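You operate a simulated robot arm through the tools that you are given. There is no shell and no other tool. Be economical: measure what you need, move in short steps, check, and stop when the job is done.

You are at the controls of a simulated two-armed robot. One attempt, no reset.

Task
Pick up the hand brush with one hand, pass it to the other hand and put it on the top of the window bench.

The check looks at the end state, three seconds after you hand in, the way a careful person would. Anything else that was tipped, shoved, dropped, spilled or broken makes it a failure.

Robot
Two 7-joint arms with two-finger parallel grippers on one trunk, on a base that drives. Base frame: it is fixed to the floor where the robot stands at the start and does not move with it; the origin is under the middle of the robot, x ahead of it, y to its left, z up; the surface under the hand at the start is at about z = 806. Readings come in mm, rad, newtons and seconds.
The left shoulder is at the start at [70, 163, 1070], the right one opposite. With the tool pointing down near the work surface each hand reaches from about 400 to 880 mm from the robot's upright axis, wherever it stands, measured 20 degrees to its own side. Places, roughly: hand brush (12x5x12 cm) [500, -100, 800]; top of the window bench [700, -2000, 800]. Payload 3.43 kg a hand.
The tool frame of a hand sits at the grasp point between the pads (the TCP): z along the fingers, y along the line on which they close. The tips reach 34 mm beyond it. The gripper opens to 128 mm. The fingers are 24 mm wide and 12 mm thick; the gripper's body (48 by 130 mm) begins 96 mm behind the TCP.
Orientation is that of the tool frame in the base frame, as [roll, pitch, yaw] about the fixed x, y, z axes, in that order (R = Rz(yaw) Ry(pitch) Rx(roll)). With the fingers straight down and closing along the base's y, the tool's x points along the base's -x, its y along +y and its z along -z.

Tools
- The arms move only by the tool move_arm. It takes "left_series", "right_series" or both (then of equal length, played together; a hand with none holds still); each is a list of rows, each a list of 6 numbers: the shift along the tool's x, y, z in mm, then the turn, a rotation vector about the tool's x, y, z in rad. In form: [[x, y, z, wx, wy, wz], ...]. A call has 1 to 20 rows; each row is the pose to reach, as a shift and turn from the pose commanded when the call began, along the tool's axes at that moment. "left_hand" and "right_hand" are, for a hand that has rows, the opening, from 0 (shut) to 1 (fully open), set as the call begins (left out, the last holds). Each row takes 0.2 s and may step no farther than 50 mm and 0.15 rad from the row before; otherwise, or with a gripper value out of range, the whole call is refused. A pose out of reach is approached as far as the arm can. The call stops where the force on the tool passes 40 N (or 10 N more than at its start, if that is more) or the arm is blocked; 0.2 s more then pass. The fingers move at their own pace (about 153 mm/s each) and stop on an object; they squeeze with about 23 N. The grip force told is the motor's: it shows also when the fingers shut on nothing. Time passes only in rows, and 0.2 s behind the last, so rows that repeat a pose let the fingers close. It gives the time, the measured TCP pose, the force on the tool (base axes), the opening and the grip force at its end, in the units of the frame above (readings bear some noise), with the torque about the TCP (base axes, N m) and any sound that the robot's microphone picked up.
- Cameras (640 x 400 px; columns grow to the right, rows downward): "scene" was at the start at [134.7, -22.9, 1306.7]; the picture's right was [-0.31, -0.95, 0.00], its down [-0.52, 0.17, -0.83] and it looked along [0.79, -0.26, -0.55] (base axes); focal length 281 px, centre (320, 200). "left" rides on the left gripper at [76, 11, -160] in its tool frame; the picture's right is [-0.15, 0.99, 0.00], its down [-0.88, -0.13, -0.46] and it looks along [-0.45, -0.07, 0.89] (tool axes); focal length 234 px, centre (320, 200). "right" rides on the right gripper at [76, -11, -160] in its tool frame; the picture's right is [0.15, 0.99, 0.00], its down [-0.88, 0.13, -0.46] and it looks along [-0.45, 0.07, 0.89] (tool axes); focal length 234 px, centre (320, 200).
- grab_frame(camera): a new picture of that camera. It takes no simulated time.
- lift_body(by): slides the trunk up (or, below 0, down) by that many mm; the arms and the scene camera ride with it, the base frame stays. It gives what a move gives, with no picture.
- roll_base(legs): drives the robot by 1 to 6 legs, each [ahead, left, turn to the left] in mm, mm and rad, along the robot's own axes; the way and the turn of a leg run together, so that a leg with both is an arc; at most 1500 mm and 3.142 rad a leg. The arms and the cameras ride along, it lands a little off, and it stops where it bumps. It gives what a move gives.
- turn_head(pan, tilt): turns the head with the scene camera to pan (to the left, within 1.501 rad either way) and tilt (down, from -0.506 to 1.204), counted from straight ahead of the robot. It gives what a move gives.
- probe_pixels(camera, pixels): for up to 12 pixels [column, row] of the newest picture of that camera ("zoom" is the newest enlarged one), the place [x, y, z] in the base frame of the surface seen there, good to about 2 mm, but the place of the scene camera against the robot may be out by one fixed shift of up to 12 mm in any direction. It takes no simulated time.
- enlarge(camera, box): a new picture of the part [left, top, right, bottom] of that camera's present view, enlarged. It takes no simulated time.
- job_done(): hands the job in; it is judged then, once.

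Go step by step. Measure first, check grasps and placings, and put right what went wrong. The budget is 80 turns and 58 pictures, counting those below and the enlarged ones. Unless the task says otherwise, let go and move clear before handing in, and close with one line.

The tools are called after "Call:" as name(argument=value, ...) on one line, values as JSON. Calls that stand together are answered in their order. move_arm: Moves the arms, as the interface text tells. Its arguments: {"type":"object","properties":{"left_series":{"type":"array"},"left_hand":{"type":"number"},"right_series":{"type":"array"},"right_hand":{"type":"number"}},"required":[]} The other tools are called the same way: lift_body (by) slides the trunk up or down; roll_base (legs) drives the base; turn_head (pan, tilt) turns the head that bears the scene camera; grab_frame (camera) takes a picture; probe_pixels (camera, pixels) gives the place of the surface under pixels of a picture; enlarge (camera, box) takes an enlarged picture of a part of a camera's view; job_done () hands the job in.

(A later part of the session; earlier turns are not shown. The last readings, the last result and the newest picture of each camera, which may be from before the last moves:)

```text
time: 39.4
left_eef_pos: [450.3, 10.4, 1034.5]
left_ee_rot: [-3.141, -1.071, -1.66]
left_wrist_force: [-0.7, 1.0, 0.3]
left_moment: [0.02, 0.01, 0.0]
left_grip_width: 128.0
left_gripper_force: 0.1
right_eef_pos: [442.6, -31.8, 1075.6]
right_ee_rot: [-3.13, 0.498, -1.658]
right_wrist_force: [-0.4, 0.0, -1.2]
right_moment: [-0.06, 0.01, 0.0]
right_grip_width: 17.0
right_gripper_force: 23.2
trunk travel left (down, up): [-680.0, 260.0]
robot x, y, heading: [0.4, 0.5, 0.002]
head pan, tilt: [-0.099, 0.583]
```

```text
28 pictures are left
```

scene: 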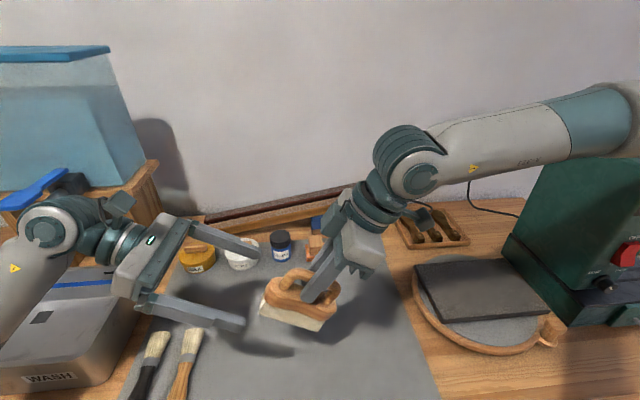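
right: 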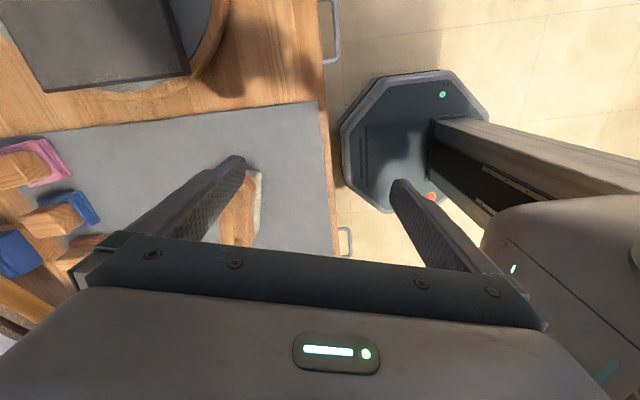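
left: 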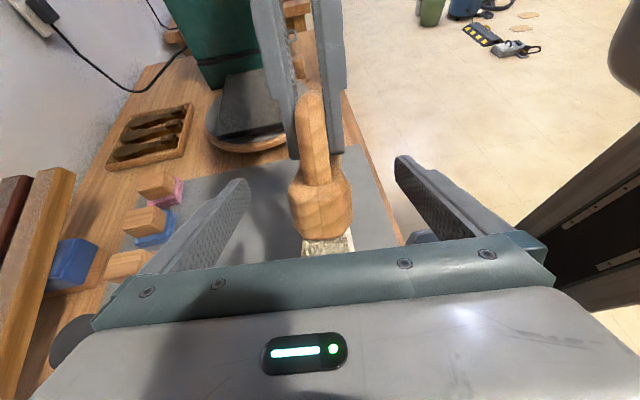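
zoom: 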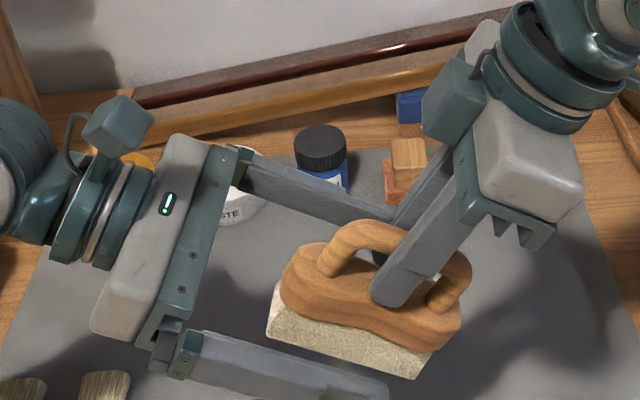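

The left fingers straddle the block and are clear of everything. Closing the left hand.

Call:
move_arm(left_series=[[0, 0, 0, 0, 0, 0], [0, 0, 0, 0, 0, 0], [0, 0, 0, 0, 0, 0], [0, 0, 0, 0, 0, 0], [0, 0, 0, 0, 0, 0]], left_hand=0)

Call:
enlarge(camera="scene", box=[160, 180, 400, 340])

```text
time: 40.6
left_eef_pos: [448.6, 11.7, 1034.4]
left_ee_rot: [-3.139, -1.069, -1.66]
left_wrist_force: [-4.4, 0.9, -0.4]
left_moment: [0.0, -0.26, -0.23]
left_grip_width: 36.3
left_gripper_force: 23.0
right_eef_pos: [444.1, -31.3, 1077.5]
right_ee_rot: [-3.13, 0.496, -1.66]
right_wrist_force: [4.5, -0.4, -0.5]
right_moment: [-0.01, 0.02, 0.01]
right_grip_width: 17.2
right_gripper_force: 23.7
trunk travel left (down, up): [-680.0, 260.0]
robot x, y, heading: [-1.3, -1.6, 0.002]
head pan, tilt: [-0.099, 0.583]
```

```text
2.50 times, centred on (280, 260) of scene
```

zoom: 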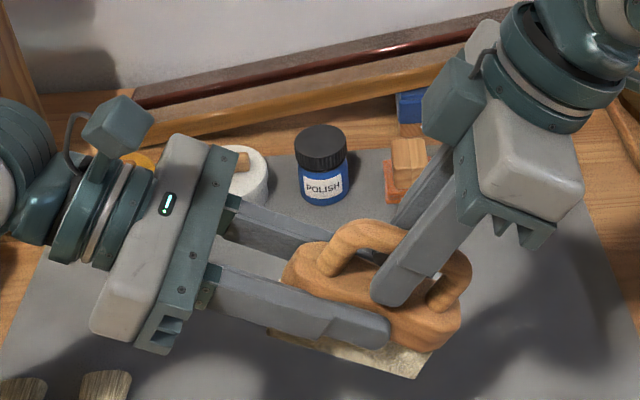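

The left hand holds the block at 36 mm. Now I'll open the right hand and withdraw it along its own axis.

Call:
move_arm(right_series=[[0, 0, 0, 0, 0, 0], [0, 0, 0, 0, 0, 0], [0, 0, 0, 0, 0, 0]], right_hand=0.5)

Call:
move_arm(right_series=[[0, 0, -20, 0, 0, 0], [0, 0, -45, 0, 0, 0], [0, 0, -75, 0, 0, 0], [0, 0, -110, 0, 0, 0]])

Call:
grab_frame(camera="scene")

```text
time: 41.4
left_eef_pos: [448.6, 11.4, 1034.5]
left_ee_rot: [-3.138, -1.07, -1.659]
left_wrist_force: [0.3, -0.8, -0.3]
left_moment: [0.0, -0.01, 0.02]
left_grip_width: 35.6
left_gripper_force: 23.4
right_eef_pos: [443.3, -31.6, 1075.8]
right_ee_rot: [-3.133, 0.499, -1.658]
right_wrist_force: [0.3, 0.0, 0.1]
right_moment: [0.0, 0.0, -0.02]
right_grip_width: 63.9
right_gripper_force: 0.0
trunk travel left (down, up): [-680.0, 260.0]
robot x, y, heading: [-1.7, 0.6, 0.003]
head pan, tilt: [-0.099, 0.583]
```

```text
time: 42.4
left_eef_pos: [447.9, 12.9, 1034.0]
left_ee_rot: [-3.138, -1.069, -1.659]
left_wrist_force: [-0.7, 0.0, 0.8]
left_moment: [0.02, -0.03, 0.02]
left_grip_width: 35.4
left_gripper_force: 23.0
right_eef_pos: [405.5, -59.3, 1172.5]
right_ee_rot: [-3.137, 0.499, -1.656]
right_wrist_force: [0.0, -0.3, 0.3]
right_moment: [0.01, -0.01, -0.01]
right_grip_width: 63.9
right_gripper_force: 0.1
right hand out of reach, approached as far as the arm can: row 1, 2, 3, 4
trunk travel left (down, up): [-680.0, 260.0]
robot x, y, heading: [0.4, -0.2, -0.001]
head pan, tilt: [-0.099, 0.583]
```

```text
26 pictures are left
```

scene: 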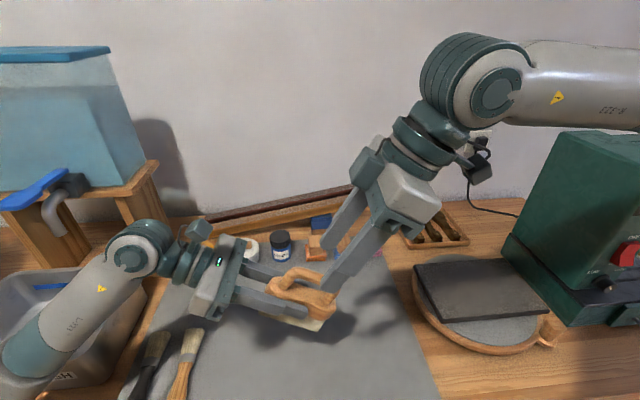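

The left hand alone holds the brush. I'll swing the right hand clear to its own side and untilt it, then straighten the brush with the left hand.

Call:
move_arm(right_series=[[29, -3, -30, 0, 0.1, 0], [58, -7, -60, 0, 0.2, 0], [88, -10, -90, 0, 0.3, 0], [117, -14, -120, 0, 0.4, 0], [146, -17, -148, 0, 0.5, 0]])

Call:
enlarge(camera="scene", box=[160, 180, 400, 340])

```text
time: 43.6
left_eef_pos: [448.2, 12.0, 1033.0]
left_ee_rot: [-3.14, -1.069, -1.659]
left_wrist_force: [-1.0, 0.6, 0.0]
left_moment: [0.03, -0.01, 0.01]
left_grip_width: 35.7
left_gripper_force: 22.9
right_eef_pos: [365.2, -225.7, 1254.5]
right_ee_rot: [-3.14, -0.005, -1.651]
right_wrist_force: [-1.1, -0.3, -0.1]
right_moment: [0.0, 0.0, 0.02]
right_grip_width: 64.0
right_gripper_force: 0.0
right hand out of reach, approached as far as the arm can: row 1, 2, 3, 4, 5
trunk travel left (down, up): [-680.0, 260.0]
robot x, y, heading: [-1.4, 4.4, 0.0]
head pan, tilt: [-0.099, 0.583]
```

```text
2.50 times, centred on (280, 260) of scene
```

zoom: 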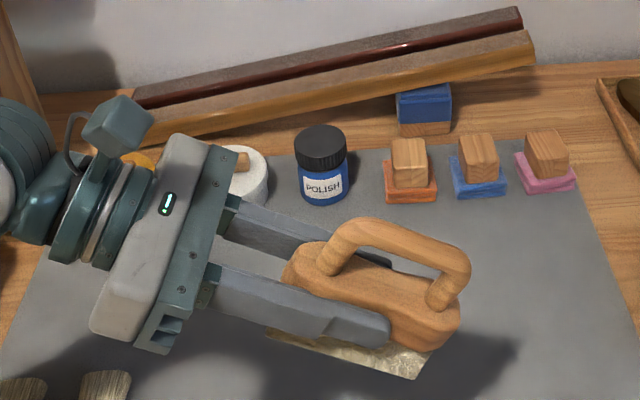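

The brush sits firmly in the left hand. I'll raise the trunk, back away from the bench, and look right toward the window bench.

Call:
lift_body(by=150)

Call:
roll_base(legs=[[-400, 0, 0]])

Call:
turn_head(pan=-1.2, tilt=0.6)

Call:
grab_frame(camera="scene")

```text
time: 45.3
left_eef_pos: [449.4, 11.0, 1184.3]
left_ee_rot: [-3.141, -1.069, -1.659]
left_wrist_force: [-0.2, -0.1, -0.8]
left_moment: [0.05, -0.02, 0.04]
left_grip_width: 35.7
left_gripper_force: 22.7
right_eef_pos: [365.9, -223.2, 1403.3]
right_ee_rot: [-3.14, -0.004, -1.652]
right_wrist_force: [-0.1, -0.4, 0.0]
right_moment: [0.01, -0.02, 0.01]
right_grip_width: 63.9
right_gripper_force: 0.0
trunk travel left (down, up): [-830.0, 110.0]
robot x, y, heading: [-1.4, 2.8, -0.002]
head pan, tilt: [-0.099, 0.583]
```

```text
time: 47.8
left_eef_pos: [49.5, 14.8, 1183.4]
left_ee_rot: [3.141, -1.069, -1.647]
left_wrist_force: [0.2, 0.4, -2.2]
left_moment: [0.03, -0.02, 0.0]
left_grip_width: 35.7
left_gripper_force: 23.3
right_eef_pos: [-30.9, -223.0, 1403.3]
right_ee_rot: [3.141, -0.003, -1.642]
right_wrist_force: [0.5, 0.1, 0.4]
right_moment: [-0.01, 0.05, -0.01]
right_grip_width: 64.0
right_gripper_force: 0.1
trunk travel left (down, up): [-830.0, 110.0]
robot x, y, heading: [-404.4, -1.8, 0.012]
head pan, tilt: [-0.099, 0.583]
```

```text
time: 49.1
left_eef_pos: [48.7, 14.4, 1184.6]
left_ee_rot: [-3.14, -1.069, -1.649]
left_wrist_force: [0.0, 0.4, -1.8]
left_moment: [0.04, 0.03, 0.04]
left_grip_width: 35.8
left_gripper_force: 23.2
right_eef_pos: [-32.2, -222.8, 1403.5]
right_ee_rot: [-3.14, -0.003, -1.643]
right_wrist_force: [0.1, -0.6, -0.1]
right_moment: [-0.03, -0.02, 0.01]
right_grip_width: 64.0
right_gripper_force: 0.1
trunk travel left (down, up): [-830.0, 110.0]
robot x, y, heading: [-401.7, -3.0, 0.012]
head pan, tilt: [-1.201, 0.6]
```

```text
24 pictures are left
```

scene: 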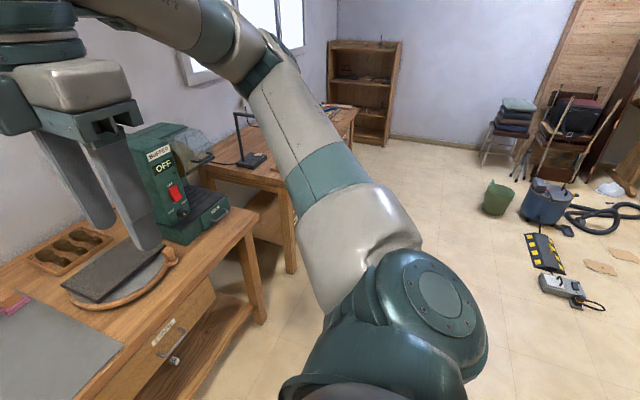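

The window bench extends past the buffer on the right, around (270,180). I'll probe the floor objects and bench edges to plan the way.

Call:
probe_pixels(camera="scene", pixels=[[530, 240], [540, 285], [490, 210], [230, 215], [265, 320], [292, 270], [260, 185], [345, 125], [252, 158], [600, 268], [480, 300], [335, 350]])

```text
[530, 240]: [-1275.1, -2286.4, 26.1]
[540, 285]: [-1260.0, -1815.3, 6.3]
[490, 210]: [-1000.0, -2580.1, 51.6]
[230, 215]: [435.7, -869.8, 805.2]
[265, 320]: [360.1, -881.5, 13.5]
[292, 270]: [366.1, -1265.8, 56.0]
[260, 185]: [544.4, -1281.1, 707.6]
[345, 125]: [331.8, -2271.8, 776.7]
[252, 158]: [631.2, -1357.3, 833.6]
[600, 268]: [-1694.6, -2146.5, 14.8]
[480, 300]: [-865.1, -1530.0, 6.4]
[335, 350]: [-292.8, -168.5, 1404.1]
```

The way is free: floor objects lie beyond x<-1000 and the bench fronts sit near x≈330. I'll strafe right 1500 mm and look at the window bench.

Call:
roll_base(legs=[[0, -1500, 0]])

Call:
turn_head(pan=-0.5, tilt=0.5)

Call:
grab_frame(camera="scene")

```text
time: 56.5
left_eef_pos: [46.4, -1491.5, 1183.4]
left_ee_rot: [-3.141, -1.07, -1.671]
left_wrist_force: [0.1, 0.2, -1.2]
left_moment: [0.02, 0.03, -0.01]
left_grip_width: 35.8
left_gripper_force: 23.2
right_eef_pos: [-39.7, -1727.7, 1402.8]
right_ee_rot: [-3.141, -0.004, -1.663]
right_wrist_force: [-0.5, 0.1, -0.9]
right_moment: [0.01, -0.01, 0.01]
right_grip_width: 64.0
right_gripper_force: 0.1
trunk travel left (down, up): [-830.0, 110.0]
robot x, y, heading: [-400.9, -1495.5, -0.011]
head pan, tilt: [-1.201, 0.6]
```

```text
time: 57.6
left_eef_pos: [45.5, -1492.4, 1184.3]
left_ee_rot: [-3.14, -1.071, -1.67]
left_wrist_force: [0.1, -1.2, -1.0]
left_moment: [0.02, 0.03, -0.02]
left_grip_width: 35.6
left_gripper_force: 23.0
right_eef_pos: [-40.8, -1727.1, 1403.8]
right_ee_rot: [-3.141, -0.005, -1.661]
right_wrist_force: [-0.1, -0.4, 0.0]
right_moment: [0.0, 0.0, 0.01]
right_grip_width: 64.0
right_gripper_force: 0.1
trunk travel left (down, up): [-830.0, 110.0]
robot x, y, heading: [-401.9, -1499.6, -0.015]
head pan, tilt: [-0.499, 0.499]
```

```text
23 pictures are left
```

scene: 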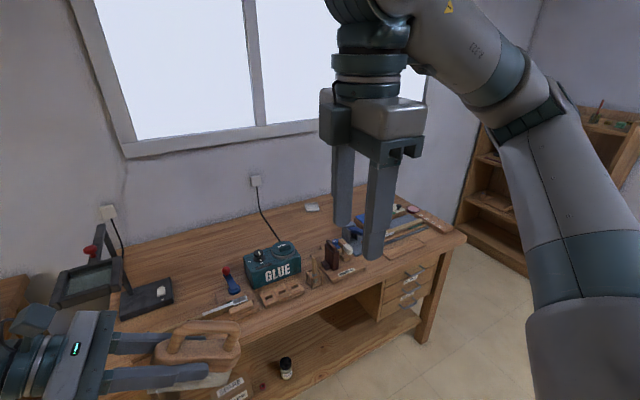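

The window bench has tools along its front. I'll move on to face it squarely and look for free space.

Call:
roll_base(legs=[[0, -350, 0.015]])

Call:
turn_head(pan=-0.05, tilt=0.6)

Call:
grab_frame(camera="scene")

```text
time: 59.9
left_eef_pos: [46.8, -1838.7, 1183.8]
left_ee_rot: [-3.14, -1.071, -1.651]
left_wrist_force: [0.2, -0.3, -1.5]
left_moment: [0.04, 0.01, 0.0]
left_grip_width: 35.8
left_gripper_force: 23.6
right_eef_pos: [-37.0, -2074.6, 1403.3]
right_ee_rot: [-3.14, -0.004, -1.644]
right_wrist_force: [-1.0, 1.4, -0.4]
right_moment: [-0.08, 0.02, 0.0]
right_grip_width: 64.1
right_gripper_force: 0.1
trunk travel left (down, up): [-830.0, 110.0]
robot x, y, heading: [-399.9, -1855.4, 0.007]
head pan, tilt: [-0.499, 0.499]
```

```text
time: 60.8
left_eef_pos: [44.6, -1840.9, 1184.3]
left_ee_rot: [-3.139, -1.071, -1.651]
left_wrist_force: [-0.2, -1.1, -1.7]
left_moment: [0.05, -0.01, 0.0]
left_grip_width: 35.5
left_gripper_force: 23.0
right_eef_pos: [-36.5, -2077.1, 1403.2]
right_ee_rot: [-3.142, -0.004, -1.645]
right_wrist_force: [0.1, 0.9, 0.2]
right_moment: [-0.01, 0.01, -0.01]
right_grip_width: 63.9
right_gripper_force: 0.0
trunk travel left (down, up): [-830.0, 110.0]
robot x, y, heading: [-403.6, -1854.8, 0.007]
head pan, tilt: [-0.051, 0.6]
```

```text
22 pictures are left
```

scene: 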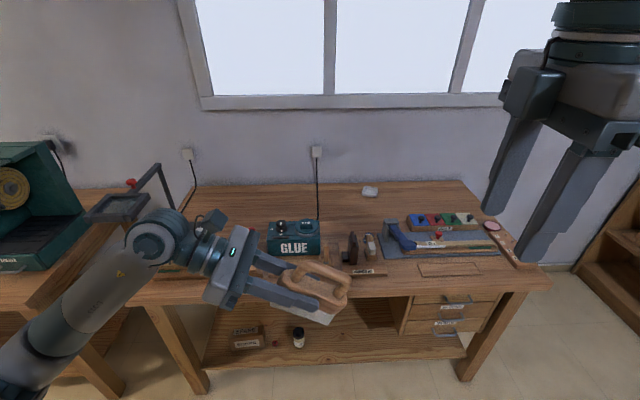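

There's free wood behind the glue box and clamp, around (350,205) and (280,200). I'll probe the layout.

Call:
probe_pixels(camera="scene", pixels=[[250, 195], [345, 190], [345, 205], [345, 225], [400, 205], [420, 190], [370, 192], [293, 225], [310, 245], [352, 240], [420, 222], [435, 285]])

Call:
enlarge(camera="scene", box=[230, 170, 550, 300])

```text
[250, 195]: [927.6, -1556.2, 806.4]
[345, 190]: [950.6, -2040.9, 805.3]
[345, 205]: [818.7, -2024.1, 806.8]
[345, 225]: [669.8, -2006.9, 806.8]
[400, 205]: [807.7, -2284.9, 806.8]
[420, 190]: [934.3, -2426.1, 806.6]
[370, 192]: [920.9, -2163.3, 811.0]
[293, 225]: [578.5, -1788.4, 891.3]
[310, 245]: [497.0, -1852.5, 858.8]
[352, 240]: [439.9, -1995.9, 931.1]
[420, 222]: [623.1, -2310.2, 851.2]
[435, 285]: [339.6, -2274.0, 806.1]
```

```text
2.00 times, centred on (390, 235) of scene
```

zoom: 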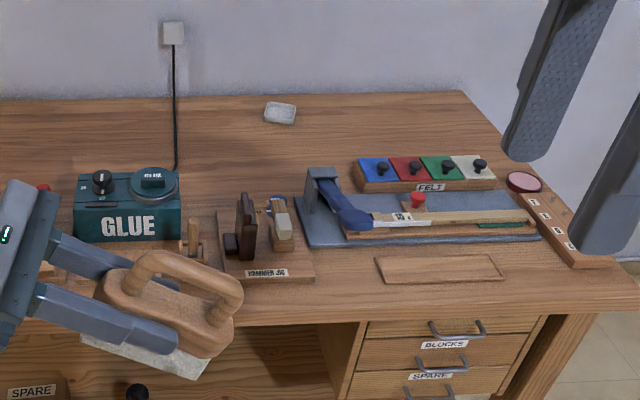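

The free zone is the wood around x 650–900, y -1950 to -2130, and further right behind the felt block. The hand must reach about 650–700 mm ahead of the robot, so I'll test that reach here in free air.

Call:
move_arm(left_series=[[-2, -42, -3, 0, 0, 0], [-4, -83, -6, 0, 0, 0], [-6, -125, -9, 0, 0, 0], [-8, -166, -12, 0, 0, 0], [-9, -208, -15, 0, 0, 0], [-10, -249, -18.6, 0, 0, 0]])

Call:
probe_pixels(camera="scene", pixels=[[318, 165], [318, 180], [318, 195], [318, 205], [318, 212], [316, 222], [272, 222], [330, 240], [345, 233], [384, 235], [470, 210], [410, 240]])

```text
time: 62.2
left_eef_pos: [299.4, -1839.6, 1181.0]
left_ee_rot: [3.14, -1.069, -1.647]
left_wrist_force: [0.3, 0.1, -1.9]
left_moment: [-0.01, -0.04, -0.03]
left_grip_width: 35.4
left_gripper_force: 23.4
right_eef_pos: [-34.6, -2077.8, 1401.8]
right_ee_rot: [3.14, -0.001, -1.645]
right_wrist_force: [0.1, -0.6, 0.4]
right_moment: [-0.02, 0.02, -0.03]
right_grip_width: 63.9
right_gripper_force: 0.1
trunk travel left (down, up): [-830.0, 110.0]
robot x, y, heading: [-403.1, -1855.0, 0.003]
head pan, tilt: [-0.051, 0.6]
```

```text
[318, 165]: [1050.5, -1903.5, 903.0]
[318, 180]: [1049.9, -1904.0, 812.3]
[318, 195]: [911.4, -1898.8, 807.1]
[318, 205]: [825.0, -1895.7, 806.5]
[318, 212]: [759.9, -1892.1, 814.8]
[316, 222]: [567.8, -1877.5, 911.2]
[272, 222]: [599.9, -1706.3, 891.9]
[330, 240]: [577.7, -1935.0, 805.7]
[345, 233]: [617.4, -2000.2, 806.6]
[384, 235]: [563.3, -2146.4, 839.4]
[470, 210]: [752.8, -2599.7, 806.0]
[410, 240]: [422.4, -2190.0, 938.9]
```

The reach is fine at 700 mm ahead, and the cord lies flat at y≈-1900. The forearm slopes down to the elbow, so I want to see its shape with the hand low. I'll back off 200 mm and rehearse the lowering in free space.

Call:
roll_base(legs=[[-200, 0, 0]])

Call:
move_arm(left_series=[[-43, 0, 24, 0, 0, 0], [-86, 0, 47, 0, 0, 0], [-129, 0, 71, 0, 0, 0], [-172, 0, 94, 0, 0, 0], [-215, 0, 118, 0, 0, 0], [-254, 0, 139, 0, 0, 0]])

Call:
turn_head(pan=0.3, tilt=0.6)

Call:
grab_frame(camera="scene")

```text
time: 63.8
left_eef_pos: [107.1, -1839.4, 1180.6]
left_ee_rot: [3.139, -1.069, -1.646]
left_wrist_force: [-0.1, 0.3, -2.1]
left_moment: [-0.01, 0.06, -0.01]
left_grip_width: 35.7
left_gripper_force: 22.6
right_eef_pos: [-225.1, -2077.5, 1401.8]
right_ee_rot: [3.139, -0.005, -1.644]
right_wrist_force: [-0.9, -0.5, 0.0]
right_moment: [-0.01, 0.06, 0.02]
right_grip_width: 63.9
right_gripper_force: 0.1
trunk travel left (down, up): [-830.0, 110.0]
robot x, y, heading: [-594.4, -1854.1, 0.008]
head pan, tilt: [-0.051, 0.6]
```

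```text
time: 65.2
left_eef_pos: [104.9, -1840.2, 896.3]
left_ee_rot: [-3.139, -1.07, -1.653]
left_wrist_force: [0.5, 0.5, -1.2]
left_moment: [0.05, 0.0, 0.0]
left_grip_width: 35.8
left_gripper_force: 23.1
right_eef_pos: [-229.6, -2078.5, 1402.7]
right_ee_rot: [3.14, -0.004, -1.642]
right_wrist_force: [-0.3, 0.2, -0.2]
right_moment: [0.01, -0.02, -0.01]
right_grip_width: 64.3
right_gripper_force: 0.1
trunk travel left (down, up): [-830.0, 110.0]
robot x, y, heading: [-596.5, -1856.7, 0.006]
head pan, tilt: [-0.051, 0.6]
```

```text
time: 66.0
left_eef_pos: [104.4, -1840.3, 896.2]
left_ee_rot: [-3.14, -1.071, -1.65]
left_wrist_force: [0.5, -0.3, -1.0]
left_moment: [0.01, -0.01, -0.02]
left_grip_width: 35.9
left_gripper_force: 22.9
right_eef_pos: [-228.9, -2076.3, 1402.8]
right_ee_rot: [-3.14, -0.003, -1.646]
right_wrist_force: [-0.4, -0.4, -0.2]
right_moment: [-0.03, -0.02, 0.0]
right_grip_width: 63.7
right_gripper_force: 0.0
trunk travel left (down, up): [-830.0, 110.0]
robot x, y, heading: [-598.0, -1854.4, 0.008]
head pan, tilt: [0.3, 0.6]
```

```text
20 pictures are left
```

scene: 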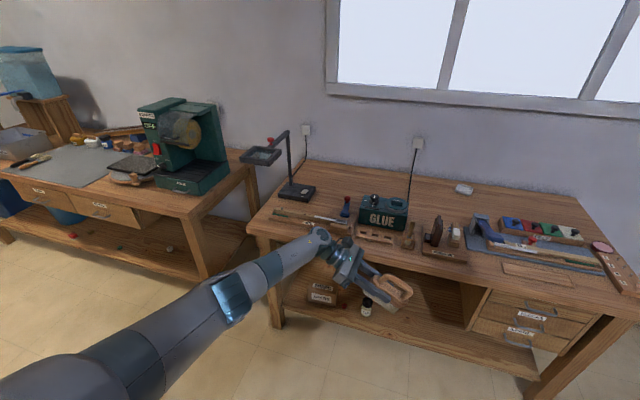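

The arm now slopes down from shoulder to wrist. I'll probe heights along the forearm.

Call:
probe_pixels(camera="scene", pixels=[[90, 370], [170, 325], [230, 290], [260, 275], [285, 258], [305, 245], [325, 238], [345, 255], [390, 215], [350, 205], [290, 185], [330, 217]])

```text
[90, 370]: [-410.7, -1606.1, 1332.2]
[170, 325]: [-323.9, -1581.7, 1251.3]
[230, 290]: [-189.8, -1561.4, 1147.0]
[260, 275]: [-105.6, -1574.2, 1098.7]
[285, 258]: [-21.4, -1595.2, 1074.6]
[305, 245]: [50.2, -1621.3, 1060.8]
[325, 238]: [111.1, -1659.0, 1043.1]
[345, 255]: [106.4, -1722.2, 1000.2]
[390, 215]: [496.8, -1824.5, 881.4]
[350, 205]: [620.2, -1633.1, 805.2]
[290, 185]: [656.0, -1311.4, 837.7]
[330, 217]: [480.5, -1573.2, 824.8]
```

With TCP z at 896 the forearm's underside is about 950–1000, which is too tight above the glue box. A spot behind the felt block, around (790,-2290), keeps the arm over the low jig area. I'll check that area.

Call:
probe_pixels(camera="scene", pixels=[[505, 217], [540, 218], [580, 235], [530, 212], [500, 212], [465, 189], [437, 218], [437, 232], [453, 230], [482, 218], [520, 200], [550, 205]])

Call:
enlarge(camera="scene", box=[400, 160, 640, 310])

```text
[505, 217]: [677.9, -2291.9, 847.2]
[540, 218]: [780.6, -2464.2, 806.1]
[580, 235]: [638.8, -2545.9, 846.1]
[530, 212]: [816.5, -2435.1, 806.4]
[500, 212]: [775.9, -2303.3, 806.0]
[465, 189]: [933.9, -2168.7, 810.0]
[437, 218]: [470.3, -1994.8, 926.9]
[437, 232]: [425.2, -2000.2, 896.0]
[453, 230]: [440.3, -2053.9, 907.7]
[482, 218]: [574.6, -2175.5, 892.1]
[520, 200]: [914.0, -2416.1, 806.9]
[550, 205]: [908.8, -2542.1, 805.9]
```

```text
2.67 times, centred on (520, 235) of scene
```

zoom: 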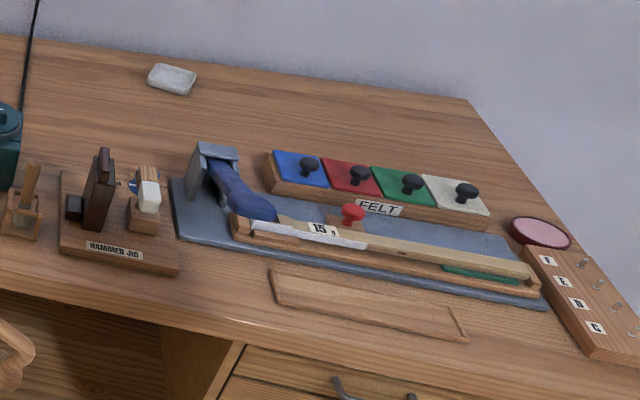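

The spot at about (800,-2270) is clear: the felt's back edge is x≈690, the chalk sits at x≈930, and the hammer head is at (575,-2175). I'll raise the trunk fully so the forearm is steeper, and rehearse the final arm shape in free space.

Call:
lift_body(by=108)

Call:
move_arm(left_series=[[-36, -20, 18, 0, 0, 0], [-72, -40, 36, 0, 0, 0], [-108, -60, 53, 0, 0, 0]])

Call:
grab_frame(camera="scene")

```text
time: 67.4
left_eef_pos: [104.8, -1839.3, 1003.4]
left_ee_rot: [-3.14, -1.069, -1.648]
left_wrist_force: [0.7, -0.4, -1.1]
left_moment: [0.05, -0.01, -0.01]
left_grip_width: 35.9
left_gripper_force: 22.9
right_eef_pos: [-227.8, -2077.6, 1510.9]
right_ee_rot: [-3.141, -0.005, -1.644]
right_wrist_force: [-0.4, -0.1, -1.2]
right_moment: [-0.01, 0.01, -0.02]
right_grip_width: 64.1
right_gripper_force: 0.0
trunk travel left (down, up): [-938.0, 2.0]
robot x, y, heading: [-595.9, -1856.1, 0.011]
head pan, tilt: [0.3, 0.6]
```

```text
time: 68.2
left_eef_pos: [114.1, -1841.4, 954.5]
left_ee_rot: [-3.137, -1.071, -1.652]
left_wrist_force: [0.1, 0.8, -1.7]
left_moment: [0.0, 0.0, 0.0]
left_grip_width: 35.6
left_gripper_force: 23.5
left hand out of reach, approached as far as the arm can: row 1, 2, 3
right_eef_pos: [-229.9, -2075.0, 1511.5]
right_ee_rot: [-3.14, -0.005, -1.641]
right_wrist_force: [0.2, 0.3, 0.3]
right_moment: [-0.03, -0.04, -0.03]
right_grip_width: 64.0
right_gripper_force: 0.0
trunk travel left (down, up): [-938.0, 2.0]
robot x, y, heading: [-598.7, -1856.6, 0.009]
head pan, tilt: [0.3, 0.6]
```

```text
18 pictures are left
```

scene: 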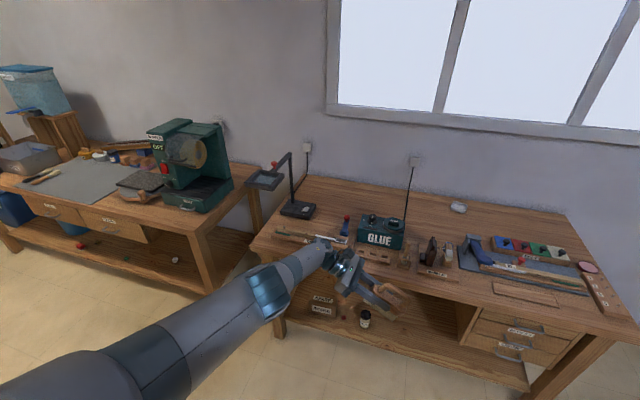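

At this hand height relative to the shoulder the arm is nearly straight, 711 mm ahead, so the forearm stays well above the bench. I'll raise the hand 80 mm for the drive, go right to y≈-2225, then forward in steps.

Call:
move_arm(left_series=[[35, 0, -19, 0, 0, 0], [70, 0, -38, 0, 0, 0]])

Call:
roll_base(legs=[[0, -370, 0], [330, 0, 0]])

Call:
turn_head(pan=0.2, tilt=0.7)

Call:
grab_frame(camera="scene")

```text
time: 68.8
left_eef_pos: [113.6, -1841.4, 1031.2]
left_ee_rot: [-3.141, -1.071, -1.649]
left_wrist_force: [0.0, 0.8, -1.0]
left_moment: [0.0, -0.04, 0.04]
left_grip_width: 35.7
left_gripper_force: 23.0
right_eef_pos: [-230.1, -2074.1, 1511.7]
right_ee_rot: [-3.14, -0.006, -1.641]
right_wrist_force: [-0.5, 0.3, -0.5]
right_moment: [-0.04, -0.05, -0.02]
right_grip_width: 64.0
right_gripper_force: 0.0
trunk travel left (down, up): [-938.0, 2.0]
robot x, y, heading: [-597.8, -1853.3, 0.003]
head pan, tilt: [0.3, 0.6]
```

```text
time: 73.0
left_eef_pos: [454.8, -2209.8, 1030.3]
left_ee_rot: [-3.136, -1.072, -1.66]
left_wrist_force: [0.4, -0.1, -2.1]
left_moment: [0.05, -0.01, 0.04]
left_grip_width: 35.7
left_gripper_force: 23.6
right_eef_pos: [109.6, -2441.1, 1512.1]
right_ee_rot: [-3.138, -0.003, -1.649]
right_wrist_force: [-0.5, -0.3, 0.8]
right_moment: [-0.02, -0.02, -0.01]
right_grip_width: 63.9
right_gripper_force: 0.1
trunk travel left (down, up): [-938.0, 2.0]
robot x, y, heading: [-253.6, -2215.8, -0.002]
head pan, tilt: [0.3, 0.6]
```

```text
time: 73.6
left_eef_pos: [455.7, -2210.4, 1030.4]
left_ee_rot: [-3.139, -1.069, -1.655]
left_wrist_force: [0.4, 0.2, -1.2]
left_moment: [0.08, 0.01, -0.03]
left_grip_width: 35.6
left_gripper_force: 23.6
right_eef_pos: [112.5, -2442.5, 1511.6]
right_ee_rot: [-3.139, -0.005, -1.65]
right_wrist_force: [0.3, -0.2, -0.6]
right_moment: [0.0, 0.0, -0.01]
right_grip_width: 64.0
right_gripper_force: 0.1
trunk travel left (down, up): [-938.0, 2.0]
robot x, y, heading: [-256.4, -2223.1, 0.0]
head pan, tilt: [0.201, 0.7]
```

```text
17 pictures are left
```

scene: 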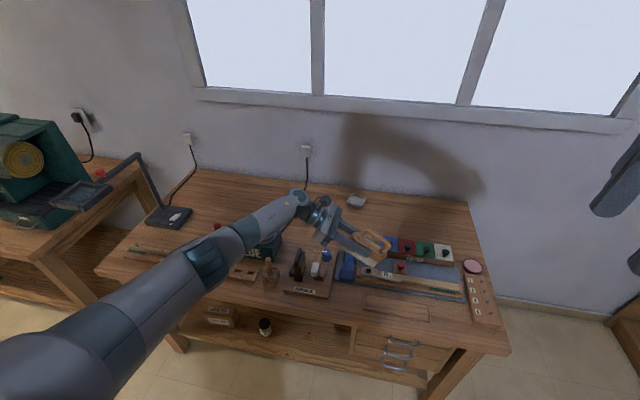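

Clearances look fine. I'll drive forward 285 mm, to robot x≈30.

Call:
roll_base(legs=[[150, 0, 0], [135, 0, 0]])

Call:
grab_frame(camera="scene")

Call:
grab_frame(camera="left")

```text
time: 75.9
left_eef_pos: [742.8, -2208.2, 1030.5]
left_ee_rot: [-3.138, -1.07, -1.657]
left_wrist_force: [-0.6, -0.7, -0.8]
left_moment: [0.03, -0.02, 0.03]
left_grip_width: 35.6
left_gripper_force: 23.1
right_eef_pos: [398.7, -2439.8, 1511.3]
right_ee_rot: [-3.139, -0.003, -1.647]
right_wrist_force: [-0.1, -0.5, 0.7]
right_moment: [0.0, -0.01, -0.02]
right_grip_width: 63.9
right_gripper_force: 0.0
trunk travel left (down, up): [-938.0, 2.0]
robot x, y, heading: [34.6, -2216.9, 0.003]
head pan, tilt: [0.201, 0.7]
```

```text
16 pictures are left
```

scene: 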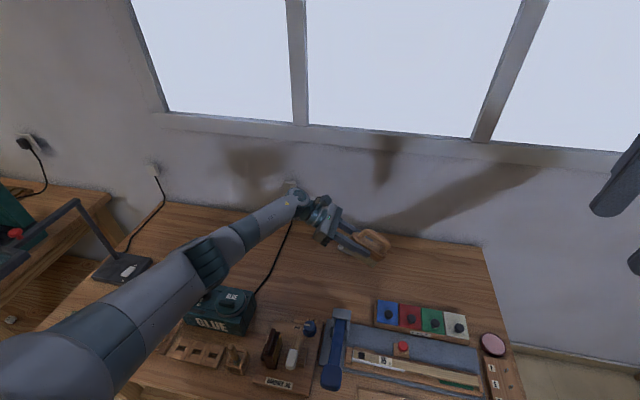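

```text
15 pictures are left
```

left: 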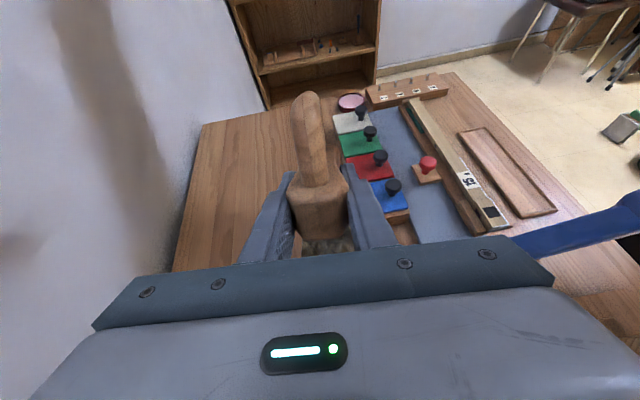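

The brush hangs over free wood at (743,-2208). I'll lower the trunk 108 mm to z≈922 and check again.

Call:
lift_body(by=-108)

Call:
enlarge(camera="scene", box=[160, 140, 480, 340])

```text
time: 77.3
left_eef_pos: [744.4, -2207.9, 922.3]
left_ee_rot: [-3.141, -1.069, -1.654]
left_wrist_force: [-0.3, 1.2, -1.4]
left_moment: [0.01, -0.01, 0.03]
left_grip_width: 35.8
left_gripper_force: 22.2
right_eef_pos: [399.0, -2440.8, 1402.9]
right_ee_rot: [-3.14, -0.004, -1.647]
right_wrist_force: [0.7, 0.4, 0.1]
right_moment: [-0.01, -0.01, 0.01]
right_grip_width: 64.0
right_gripper_force: 0.1
trunk travel left (down, up): [-830.0, 110.0]
robot x, y, heading: [34.4, -2218.9, 0.001]
head pan, tilt: [0.201, 0.7]
```

```text
2.00 times, centred on (320, 240) of scene
```

zoom: 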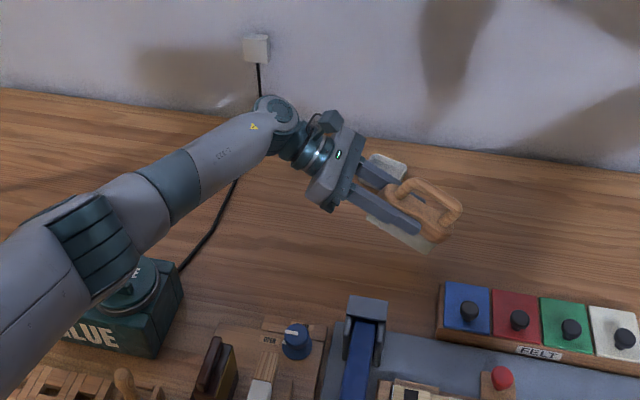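

The elbow hangs near the glue box in this view, so I'll check the height gap before going lower.

Call:
probe_pixels(camera="zoom", pixels=[[85, 230], [110, 280], [160, 220], [220, 155], [275, 120], [140, 290], [165, 290], [390, 160], [440, 240], [450, 215], [425, 250], [230, 210]])

```text
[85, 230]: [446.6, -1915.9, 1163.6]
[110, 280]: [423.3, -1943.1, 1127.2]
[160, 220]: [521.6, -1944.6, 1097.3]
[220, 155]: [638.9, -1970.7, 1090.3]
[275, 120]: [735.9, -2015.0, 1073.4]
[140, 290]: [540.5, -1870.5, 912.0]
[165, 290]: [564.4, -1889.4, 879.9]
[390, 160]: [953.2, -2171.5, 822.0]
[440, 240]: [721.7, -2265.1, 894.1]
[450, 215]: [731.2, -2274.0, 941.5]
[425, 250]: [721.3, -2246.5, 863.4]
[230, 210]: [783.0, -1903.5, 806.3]
```

The arm's underside is about 130 mm above the glue box. I'll go down with the arm, slowly near contact.

Call:
move_arm(left_series=[[-17.5, 0, 9.6, 0, 0, 0], [-29.8, 0, 16.3, 0, 0, 0], [-34, 0, 18.7, 0, 0, 0], [-37.7, 0, 20.6, 0, 0, 0], [-41.2, 0, 22.6, 0, 0, 0], [-44.7, 0, 24.5, 0, 0, 0]])

Call:
enlarge(camera="scene", box=[280, 190, 440, 290])

```text
time: 78.7
left_eef_pos: [743.8, -2207.1, 876.9]
left_ee_rot: [-3.134, -1.075, -1.658]
left_wrist_force: [0.0, 4.1, 14.1]
left_moment: [-0.42, 0.24, -0.01]
left_grip_width: 35.7
left_gripper_force: 23.0
right_eef_pos: [397.0, -2439.7, 1403.7]
right_ee_rot: [-3.138, -0.003, -1.648]
right_wrist_force: [0.7, 0.0, -0.4]
right_moment: [0.0, -0.01, 0.0]
right_grip_width: 63.9
right_gripper_force: 0.1
trunk travel left (down, up): [-830.0, 110.0]
robot x, y, heading: [33.5, -2216.6, 0.001]
head pan, tilt: [0.201, 0.7]
```

```text
4.00 times, centred on (360, 240) of scene
```

zoom: 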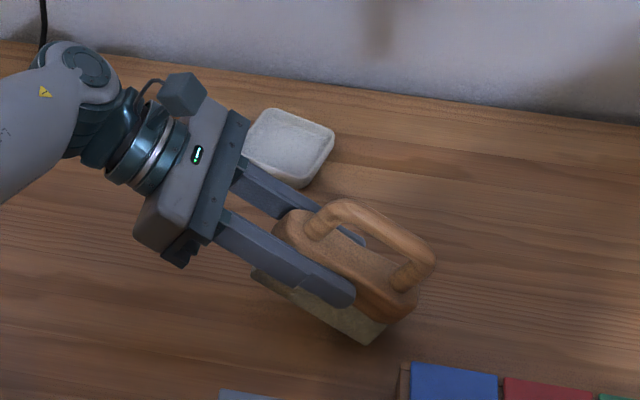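

The far bristle edge has touched, with 14 N up at TCP z 877. I'll turn the hand flatter by 0.25 rad while following down, to bring the brush closer to flat.

Call:
move_arm(left_series=[[2, 0, -1, 0, 0.06, 0], [-1, 0, 0.5, 0, 0.12, 0], [-4, 0, 2.2, 0, 0.19, 0], [-8, 0, 4.3, 0, 0.25, 0], [-8, 0, 4.3, 0, 0.25, 0]])

Call:
enlarge(camera="scene", box=[280, 190, 440, 290])

Call:
probe_pixels(camera="zoom", pixels=[[60, 110], [130, 150], [150, 230], [180, 255], [90, 60], [330, 215], [420, 260], [370, 340], [265, 275]])

```text
time: 79.9
left_eef_pos: [726.7, -2213.6, 870.5]
left_ee_rot: [3.139, -1.318, -1.652]
left_wrist_force: [0.1, 0.8, -1.2]
left_moment: [0.03, -0.02, 0.01]
left_grip_width: 35.6
left_gripper_force: 23.1
left hand out of reach, approached as far as the arm can: row 3, 4, 5
right_eef_pos: [400.9, -2443.4, 1402.1]
right_ee_rot: [3.141, -0.002, -1.648]
right_wrist_force: [0.3, 0.2, -0.7]
right_moment: [0.05, 0.07, 0.02]
right_grip_width: 63.8
right_gripper_force: 0.1
trunk travel left (down, up): [-830.0, 110.0]
robot x, y, heading: [35.2, -2216.8, 0.003]
head pan, tilt: [0.201, 0.7]
```

```text
4.00 times, centred on (360, 240) of scene
```

zoom: 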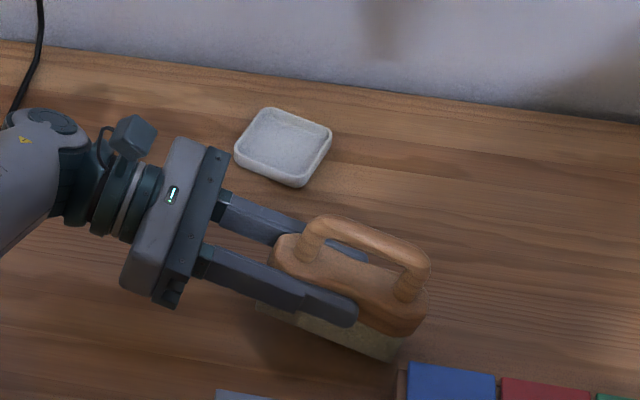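

```text
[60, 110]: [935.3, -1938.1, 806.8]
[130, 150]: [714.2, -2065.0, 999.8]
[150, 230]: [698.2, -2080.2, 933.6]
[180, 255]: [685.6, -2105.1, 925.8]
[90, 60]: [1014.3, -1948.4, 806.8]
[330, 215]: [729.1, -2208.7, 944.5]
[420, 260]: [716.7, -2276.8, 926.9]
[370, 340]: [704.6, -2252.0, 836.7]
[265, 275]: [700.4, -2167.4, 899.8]
```

The reach limit pulled the hand back to x=727, nearer the felt block than I like. I'll raise the hand, shift it away from the felt, and use the trunk to come down so the arm has more reach.

Call:
move_arm(left_series=[[17, 0, -7, 0, 0, 0], [34.4, -15, -18, 0, 0, 0], [34.4, -28.7, -26.8, 0, 0, 0]])

Call:
lift_body(by=-40)

Call:
enlarge(camera="scene", box=[280, 180, 440, 280])

```text
time: 80.7
left_eef_pos: [750.6, -2198.1, 912.8]
left_ee_rot: [3.141, -1.32, -1.654]
left_wrist_force: [0.9, 0.1, -1.2]
left_moment: [0.04, 0.02, 0.01]
left_grip_width: 35.9
left_gripper_force: 23.1
left hand out of reach, approached as far as the arm can: row 3
right_eef_pos: [399.5, -2440.1, 1403.9]
right_ee_rot: [-3.14, -0.003, -1.648]
right_wrist_force: [-0.5, -0.3, 0.8]
right_moment: [0.03, -0.02, 0.04]
right_grip_width: 63.9
right_gripper_force: 0.1
trunk travel left (down, up): [-830.0, 110.0]
robot x, y, heading: [35.2, -2219.4, 0.006]
head pan, tilt: [0.201, 0.7]
```

```text
time: 81.6
left_eef_pos: [750.3, -2197.1, 871.0]
left_ee_rot: [-3.138, -1.32, -1.655]
left_wrist_force: [-0.1, -0.4, -2.0]
left_moment: [0.03, 0.01, 0.01]
left_grip_width: 35.8
left_gripper_force: 22.9
right_eef_pos: [397.4, -2441.4, 1363.6]
right_ee_rot: [-3.141, -0.003, -1.647]
right_wrist_force: [-0.6, -0.1, 1.1]
right_moment: [0.02, -0.04, -0.02]
right_grip_width: 63.9
right_gripper_force: 0.1
trunk travel left (down, up): [-790.0, 150.0]
robot x, y, heading: [35.1, -2219.1, 0.009]
head pan, tilt: [0.201, 0.7]
```

```text
4.00 times, centred on (360, 230) of scene
```

zoom: 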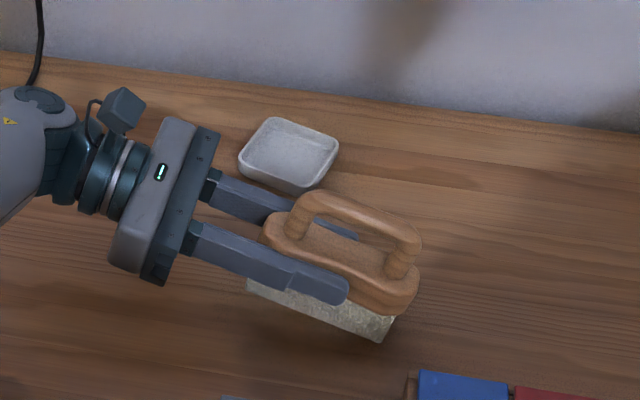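

Now it's clear of the felt and only about 0.25 rad off flat. I'll lower with the trunk in small steps and watch the force.

Call:
lift_body(by=-8)

Call:
lift_body(by=-4)

Call:
lift_body(by=-3)

```text
time: 82.1
left_eef_pos: [750.0, -2196.4, 863.8]
left_ee_rot: [-3.14, -1.32, -1.656]
left_wrist_force: [0.2, 0.2, -0.8]
left_moment: [0.04, 0.01, -0.02]
left_grip_width: 35.7
left_gripper_force: 22.6
right_eef_pos: [399.0, -2441.1, 1354.8]
right_ee_rot: [-3.139, -0.003, -1.649]
right_wrist_force: [-0.2, 0.6, -0.1]
right_moment: [0.01, -0.04, 0.03]
right_grip_width: 64.2
right_gripper_force: 0.2
trunk travel left (down, up): [-782.0, 158.0]
robot x, y, heading: [31.9, -2213.9, 0.002]
head pan, tilt: [0.201, 0.7]
```

```text
time: 82.7
left_eef_pos: [750.1, -2197.1, 862.4]
left_ee_rot: [-3.134, -1.32, -1.658]
left_wrist_force: [1.0, 0.3, 1.1]
left_moment: [-0.19, 0.02, 0.05]
left_grip_width: 35.7
left_gripper_force: 23.0
right_eef_pos: [399.1, -2441.1, 1351.3]
right_ee_rot: [-3.14, -0.003, -1.647]
right_wrist_force: [0.0, 0.0, 0.3]
right_moment: [-0.01, 0.01, 0.0]
right_grip_width: 63.8
right_gripper_force: 0.2
trunk travel left (down, up): [-778.0, 162.0]
robot x, y, heading: [34.0, -2214.8, 0.002]
head pan, tilt: [0.201, 0.7]
```

```text
time: 83.2
left_eef_pos: [750.0, -2196.7, 860.5]
left_ee_rot: [-3.129, -1.325, -1.665]
left_wrist_force: [1.9, 4.1, 11.9]
left_moment: [-0.68, 0.12, 0.09]
left_grip_width: 36.0
left_gripper_force: 22.6
right_eef_pos: [397.2, -2439.2, 1348.6]
right_ee_rot: [-3.139, -0.002, -1.647]
right_wrist_force: [0.7, -0.7, -0.8]
right_moment: [0.0, 0.0, 0.01]
right_grip_width: 64.0
right_gripper_force: 0.0
trunk travel left (down, up): [-775.0, 165.0]
robot x, y, heading: [31.6, -2216.7, 0.002]
head pan, tilt: [0.201, 0.7]
```

Contact at z≈862, 12 N. I'll flatten the hand by another 0.12 rad, following down.

Call:
move_arm(left_series=[[3, 0, -1, 0, 0.06, 0], [1, 0, -0.3, 0, 0.12, 0], [-3, 0, 0.8, 0, 0.14, 0], [-5, 0, 1.3, 0, 0.14, 0]])

Call:
enlarge(camera="scene", box=[260, 180, 440, 292])

Call:
probe_pixels(camera="zoom", pixels=[[80, 170], [110, 210], [140, 255], [170, 280], [330, 195], [420, 230], [400, 330], [280, 285]])

```text
time: 84.2
left_eef_pos: [732.4, -2199.4, 865.4]
left_ee_rot: [-3.14, -1.457, -1.654]
left_wrist_force: [-0.3, -1.2, -1.3]
left_moment: [0.01, 0.02, 0.03]
left_grip_width: 35.7
left_gripper_force: 23.0
left hand out of reach, approached as far as the arm can: row 1, 2, 3, 4
right_eef_pos: [399.6, -2441.7, 1347.9]
right_ee_rot: [-3.141, -0.002, -1.647]
right_wrist_force: [0.1, -0.3, -0.4]
right_moment: [0.01, 0.01, 0.01]
right_grip_width: 64.1
right_gripper_force: 0.0
trunk travel left (down, up): [-775.0, 165.0]
robot x, y, heading: [31.8, -2217.2, 0.004]
head pan, tilt: [0.201, 0.7]
```

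```text
3.56 times, centred on (350, 236) of scene
```

zoom: 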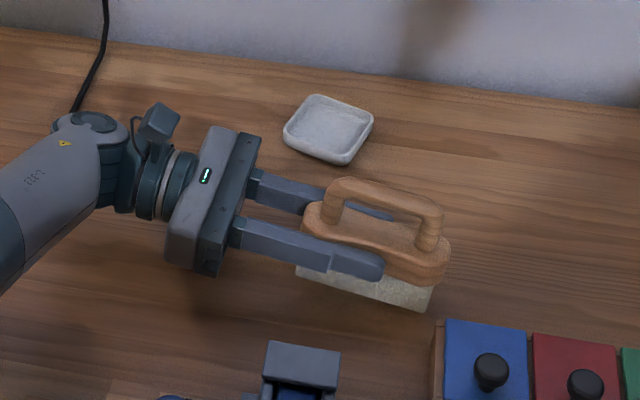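

```text
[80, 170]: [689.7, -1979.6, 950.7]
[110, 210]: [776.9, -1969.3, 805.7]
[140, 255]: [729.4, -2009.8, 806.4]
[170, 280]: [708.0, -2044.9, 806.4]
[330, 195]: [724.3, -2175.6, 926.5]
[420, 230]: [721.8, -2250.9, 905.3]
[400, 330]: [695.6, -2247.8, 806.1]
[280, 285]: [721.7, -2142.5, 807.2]
```

Now nearly flat, about 0.11 rad off, and just clear of the bench. The wrist underside is at about 850 and the brush is clear of the felt. I'll lower the trunk gently again.

Call:
lift_body(by=-7)

Call:
lift_body(by=-4)

Call:
lift_body(by=-3)

```text
time: 84.7
left_eef_pos: [731.1, -2199.8, 858.1]
left_ee_rot: [-3.142, -1.459, -1.652]
left_wrist_force: [-0.8, 0.3, -1.1]
left_moment: [0.03, -0.01, 0.03]
left_grip_width: 35.7
left_gripper_force: 23.9
right_eef_pos: [399.2, -2439.7, 1341.0]
right_ee_rot: [-3.14, -0.002, -1.648]
right_wrist_force: [0.0, -0.6, 0.2]
right_moment: [0.05, 0.02, 0.01]
right_grip_width: 63.9
right_gripper_force: 0.0
trunk travel left (down, up): [-768.0, 172.0]
robot x, y, heading: [33.2, -2219.3, 0.004]
head pan, tilt: [0.201, 0.7]
```

```text
time: 85.3
left_eef_pos: [730.8, -2200.1, 855.3]
left_ee_rot: [-3.14, -1.458, -1.654]
left_wrist_force: [0.1, 0.2, -1.5]
left_moment: [0.04, 0.01, 0.0]
left_grip_width: 35.9
left_gripper_force: 22.9
right_eef_pos: [399.7, -2440.3, 1336.7]
right_ee_rot: [-3.14, -0.005, -1.647]
right_wrist_force: [0.1, -0.6, -0.6]
right_moment: [-0.04, 0.0, -0.02]
right_grip_width: 64.0
right_gripper_force: 0.1
trunk travel left (down, up): [-764.0, 176.0]
robot x, y, heading: [30.3, -2217.3, 0.004]
head pan, tilt: [0.201, 0.7]
```

```text
time: 85.8
left_eef_pos: [731.3, -2199.9, 852.0]
left_ee_rot: [-3.14, -1.458, -1.653]
left_wrist_force: [0.1, -0.3, -1.4]
left_moment: [0.04, -0.01, -0.01]
left_grip_width: 35.8
left_gripper_force: 22.9
right_eef_pos: [399.2, -2440.5, 1333.6]
right_ee_rot: [-3.139, -0.004, -1.647]
right_wrist_force: [-0.2, -0.2, -0.1]
right_moment: [0.02, 0.0, -0.01]
right_grip_width: 64.0
right_gripper_force: 0.0
trunk travel left (down, up): [-761.0, 179.0]
robot x, y, heading: [36.2, -2214.7, 0.003]
head pan, tilt: [0.201, 0.7]
```

Still no contact at 852. Two more small steps.

Call:
lift_body(by=-3)

Call:
lift_body(by=-2)

Call:
enlarge(camera="scene", box=[300, 190, 420, 265])

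```text
time: 86.3
left_eef_pos: [731.4, -2199.7, 851.7]
left_ee_rot: [-3.121, -1.462, -1.673]
left_wrist_force: [-0.8, 1.9, 6.7]
left_moment: [-0.45, 0.21, -0.14]
left_grip_width: 35.6
left_gripper_force: 22.8
right_eef_pos: [398.2, -2439.3, 1332.0]
right_ee_rot: [-3.14, -0.002, -1.649]
right_wrist_force: [-1.0, -0.7, 0.4]
right_moment: [0.01, 0.0, 0.02]
right_grip_width: 63.8
right_gripper_force: 0.0
trunk travel left (down, up): [-758.0, 182.0]
robot x, y, heading: [31.3, -2217.6, 0.003]
head pan, tilt: [0.201, 0.7]
```

```text
time: 86.8
left_eef_pos: [732.1, -2199.7, 848.4]
left_ee_rot: [-3.119, -1.46, -1.674]
left_wrist_force: [0.3, 3.5, 10.4]
left_moment: [-0.65, 0.11, 0.02]
left_grip_width: 35.7
left_gripper_force: 23.5
right_eef_pos: [398.3, -2440.4, 1329.7]
right_ee_rot: [-3.139, -0.003, -1.648]
right_wrist_force: [0.6, -0.5, -0.8]
right_moment: [-0.02, 0.0, 0.0]
right_grip_width: 64.1
right_gripper_force: 0.1
trunk travel left (down, up): [-756.0, 184.0]
robot x, y, heading: [31.3, -2216.2, 0.003]
head pan, tilt: [0.201, 0.7]
```

```text
5.33 times, centred on (360, 228) of scene
```

zoom: 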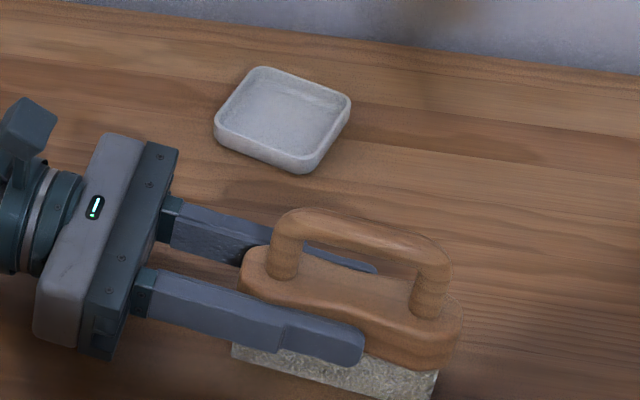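

The brush touches at 10 N and is within about 5° of flat. I'll ease off 1 mm, open the left hand moderately and let it settle.

Call:
lift_body(by=1)

Call:
move_arm(left_series=[[0, 0, 0, 0, 0, 0], [0, 0, 0, 0, 0, 0], [0, 0, 0, 0, 0, 0], [0, 0, 0, 0, 0, 0]], left_hand=0.5)

Call:
enlarge(camera="scene", box=[300, 190, 420, 265])

Call:
grab_frame(camera="left")

```text
time: 87.3
left_eef_pos: [732.0, -2200.0, 847.1]
left_ee_rot: [-3.129, -1.459, -1.664]
left_wrist_force: [2.7, 2.4, 8.3]
left_moment: [-0.54, -0.02, 0.13]
left_grip_width: 35.6
left_gripper_force: 23.5
right_eef_pos: [398.4, -2440.5, 1330.4]
right_ee_rot: [-3.14, -0.003, -1.648]
right_wrist_force: [-0.4, 0.2, -0.6]
right_moment: [0.02, -0.01, 0.0]
right_grip_width: 64.1
right_gripper_force: 0.1
trunk travel left (down, up): [-757.0, 183.0]
robot x, y, heading: [30.7, -2217.9, 0.007]
head pan, tilt: [0.201, 0.7]
```

```text
time: 88.3
left_eef_pos: [730.9, -2200.4, 847.8]
left_ee_rot: [-3.137, -1.459, -1.658]
left_wrist_force: [0.3, -0.3, 0.4]
left_moment: [0.0, 0.02, -0.01]
left_grip_width: 64.0
left_gripper_force: 0.1
right_eef_pos: [399.8, -2441.1, 1331.0]
right_ee_rot: [-3.14, -0.003, -1.648]
right_wrist_force: [-0.1, 1.1, 1.2]
right_moment: [0.0, -0.01, 0.02]
right_grip_width: 63.8
right_gripper_force: 0.0
trunk travel left (down, up): [-757.0, 183.0]
robot x, y, heading: [29.4, -2218.4, 0.006]
head pan, tilt: [0.201, 0.7]
```

```text
5.33 times, centred on (360, 228) of scene
```

zoom: 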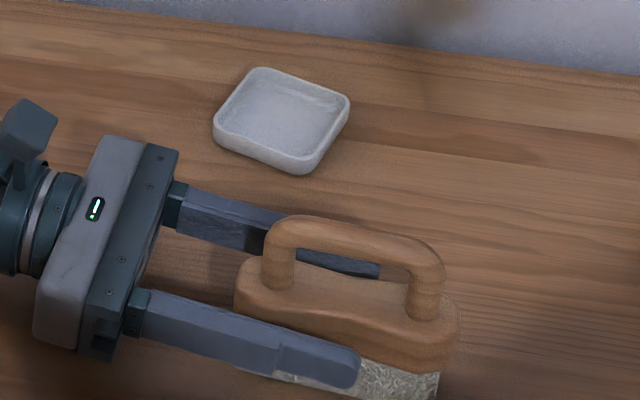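

```text
7 pictures are left
```

left: 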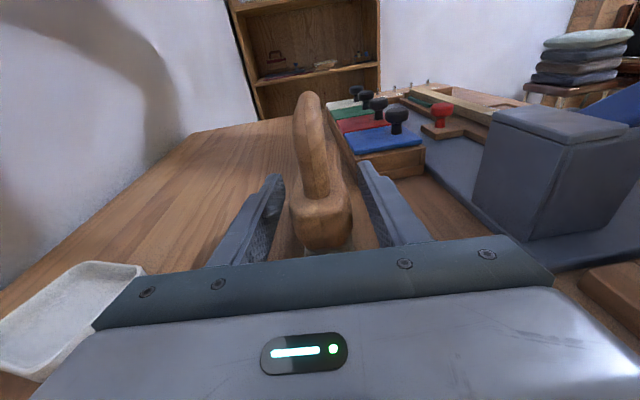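

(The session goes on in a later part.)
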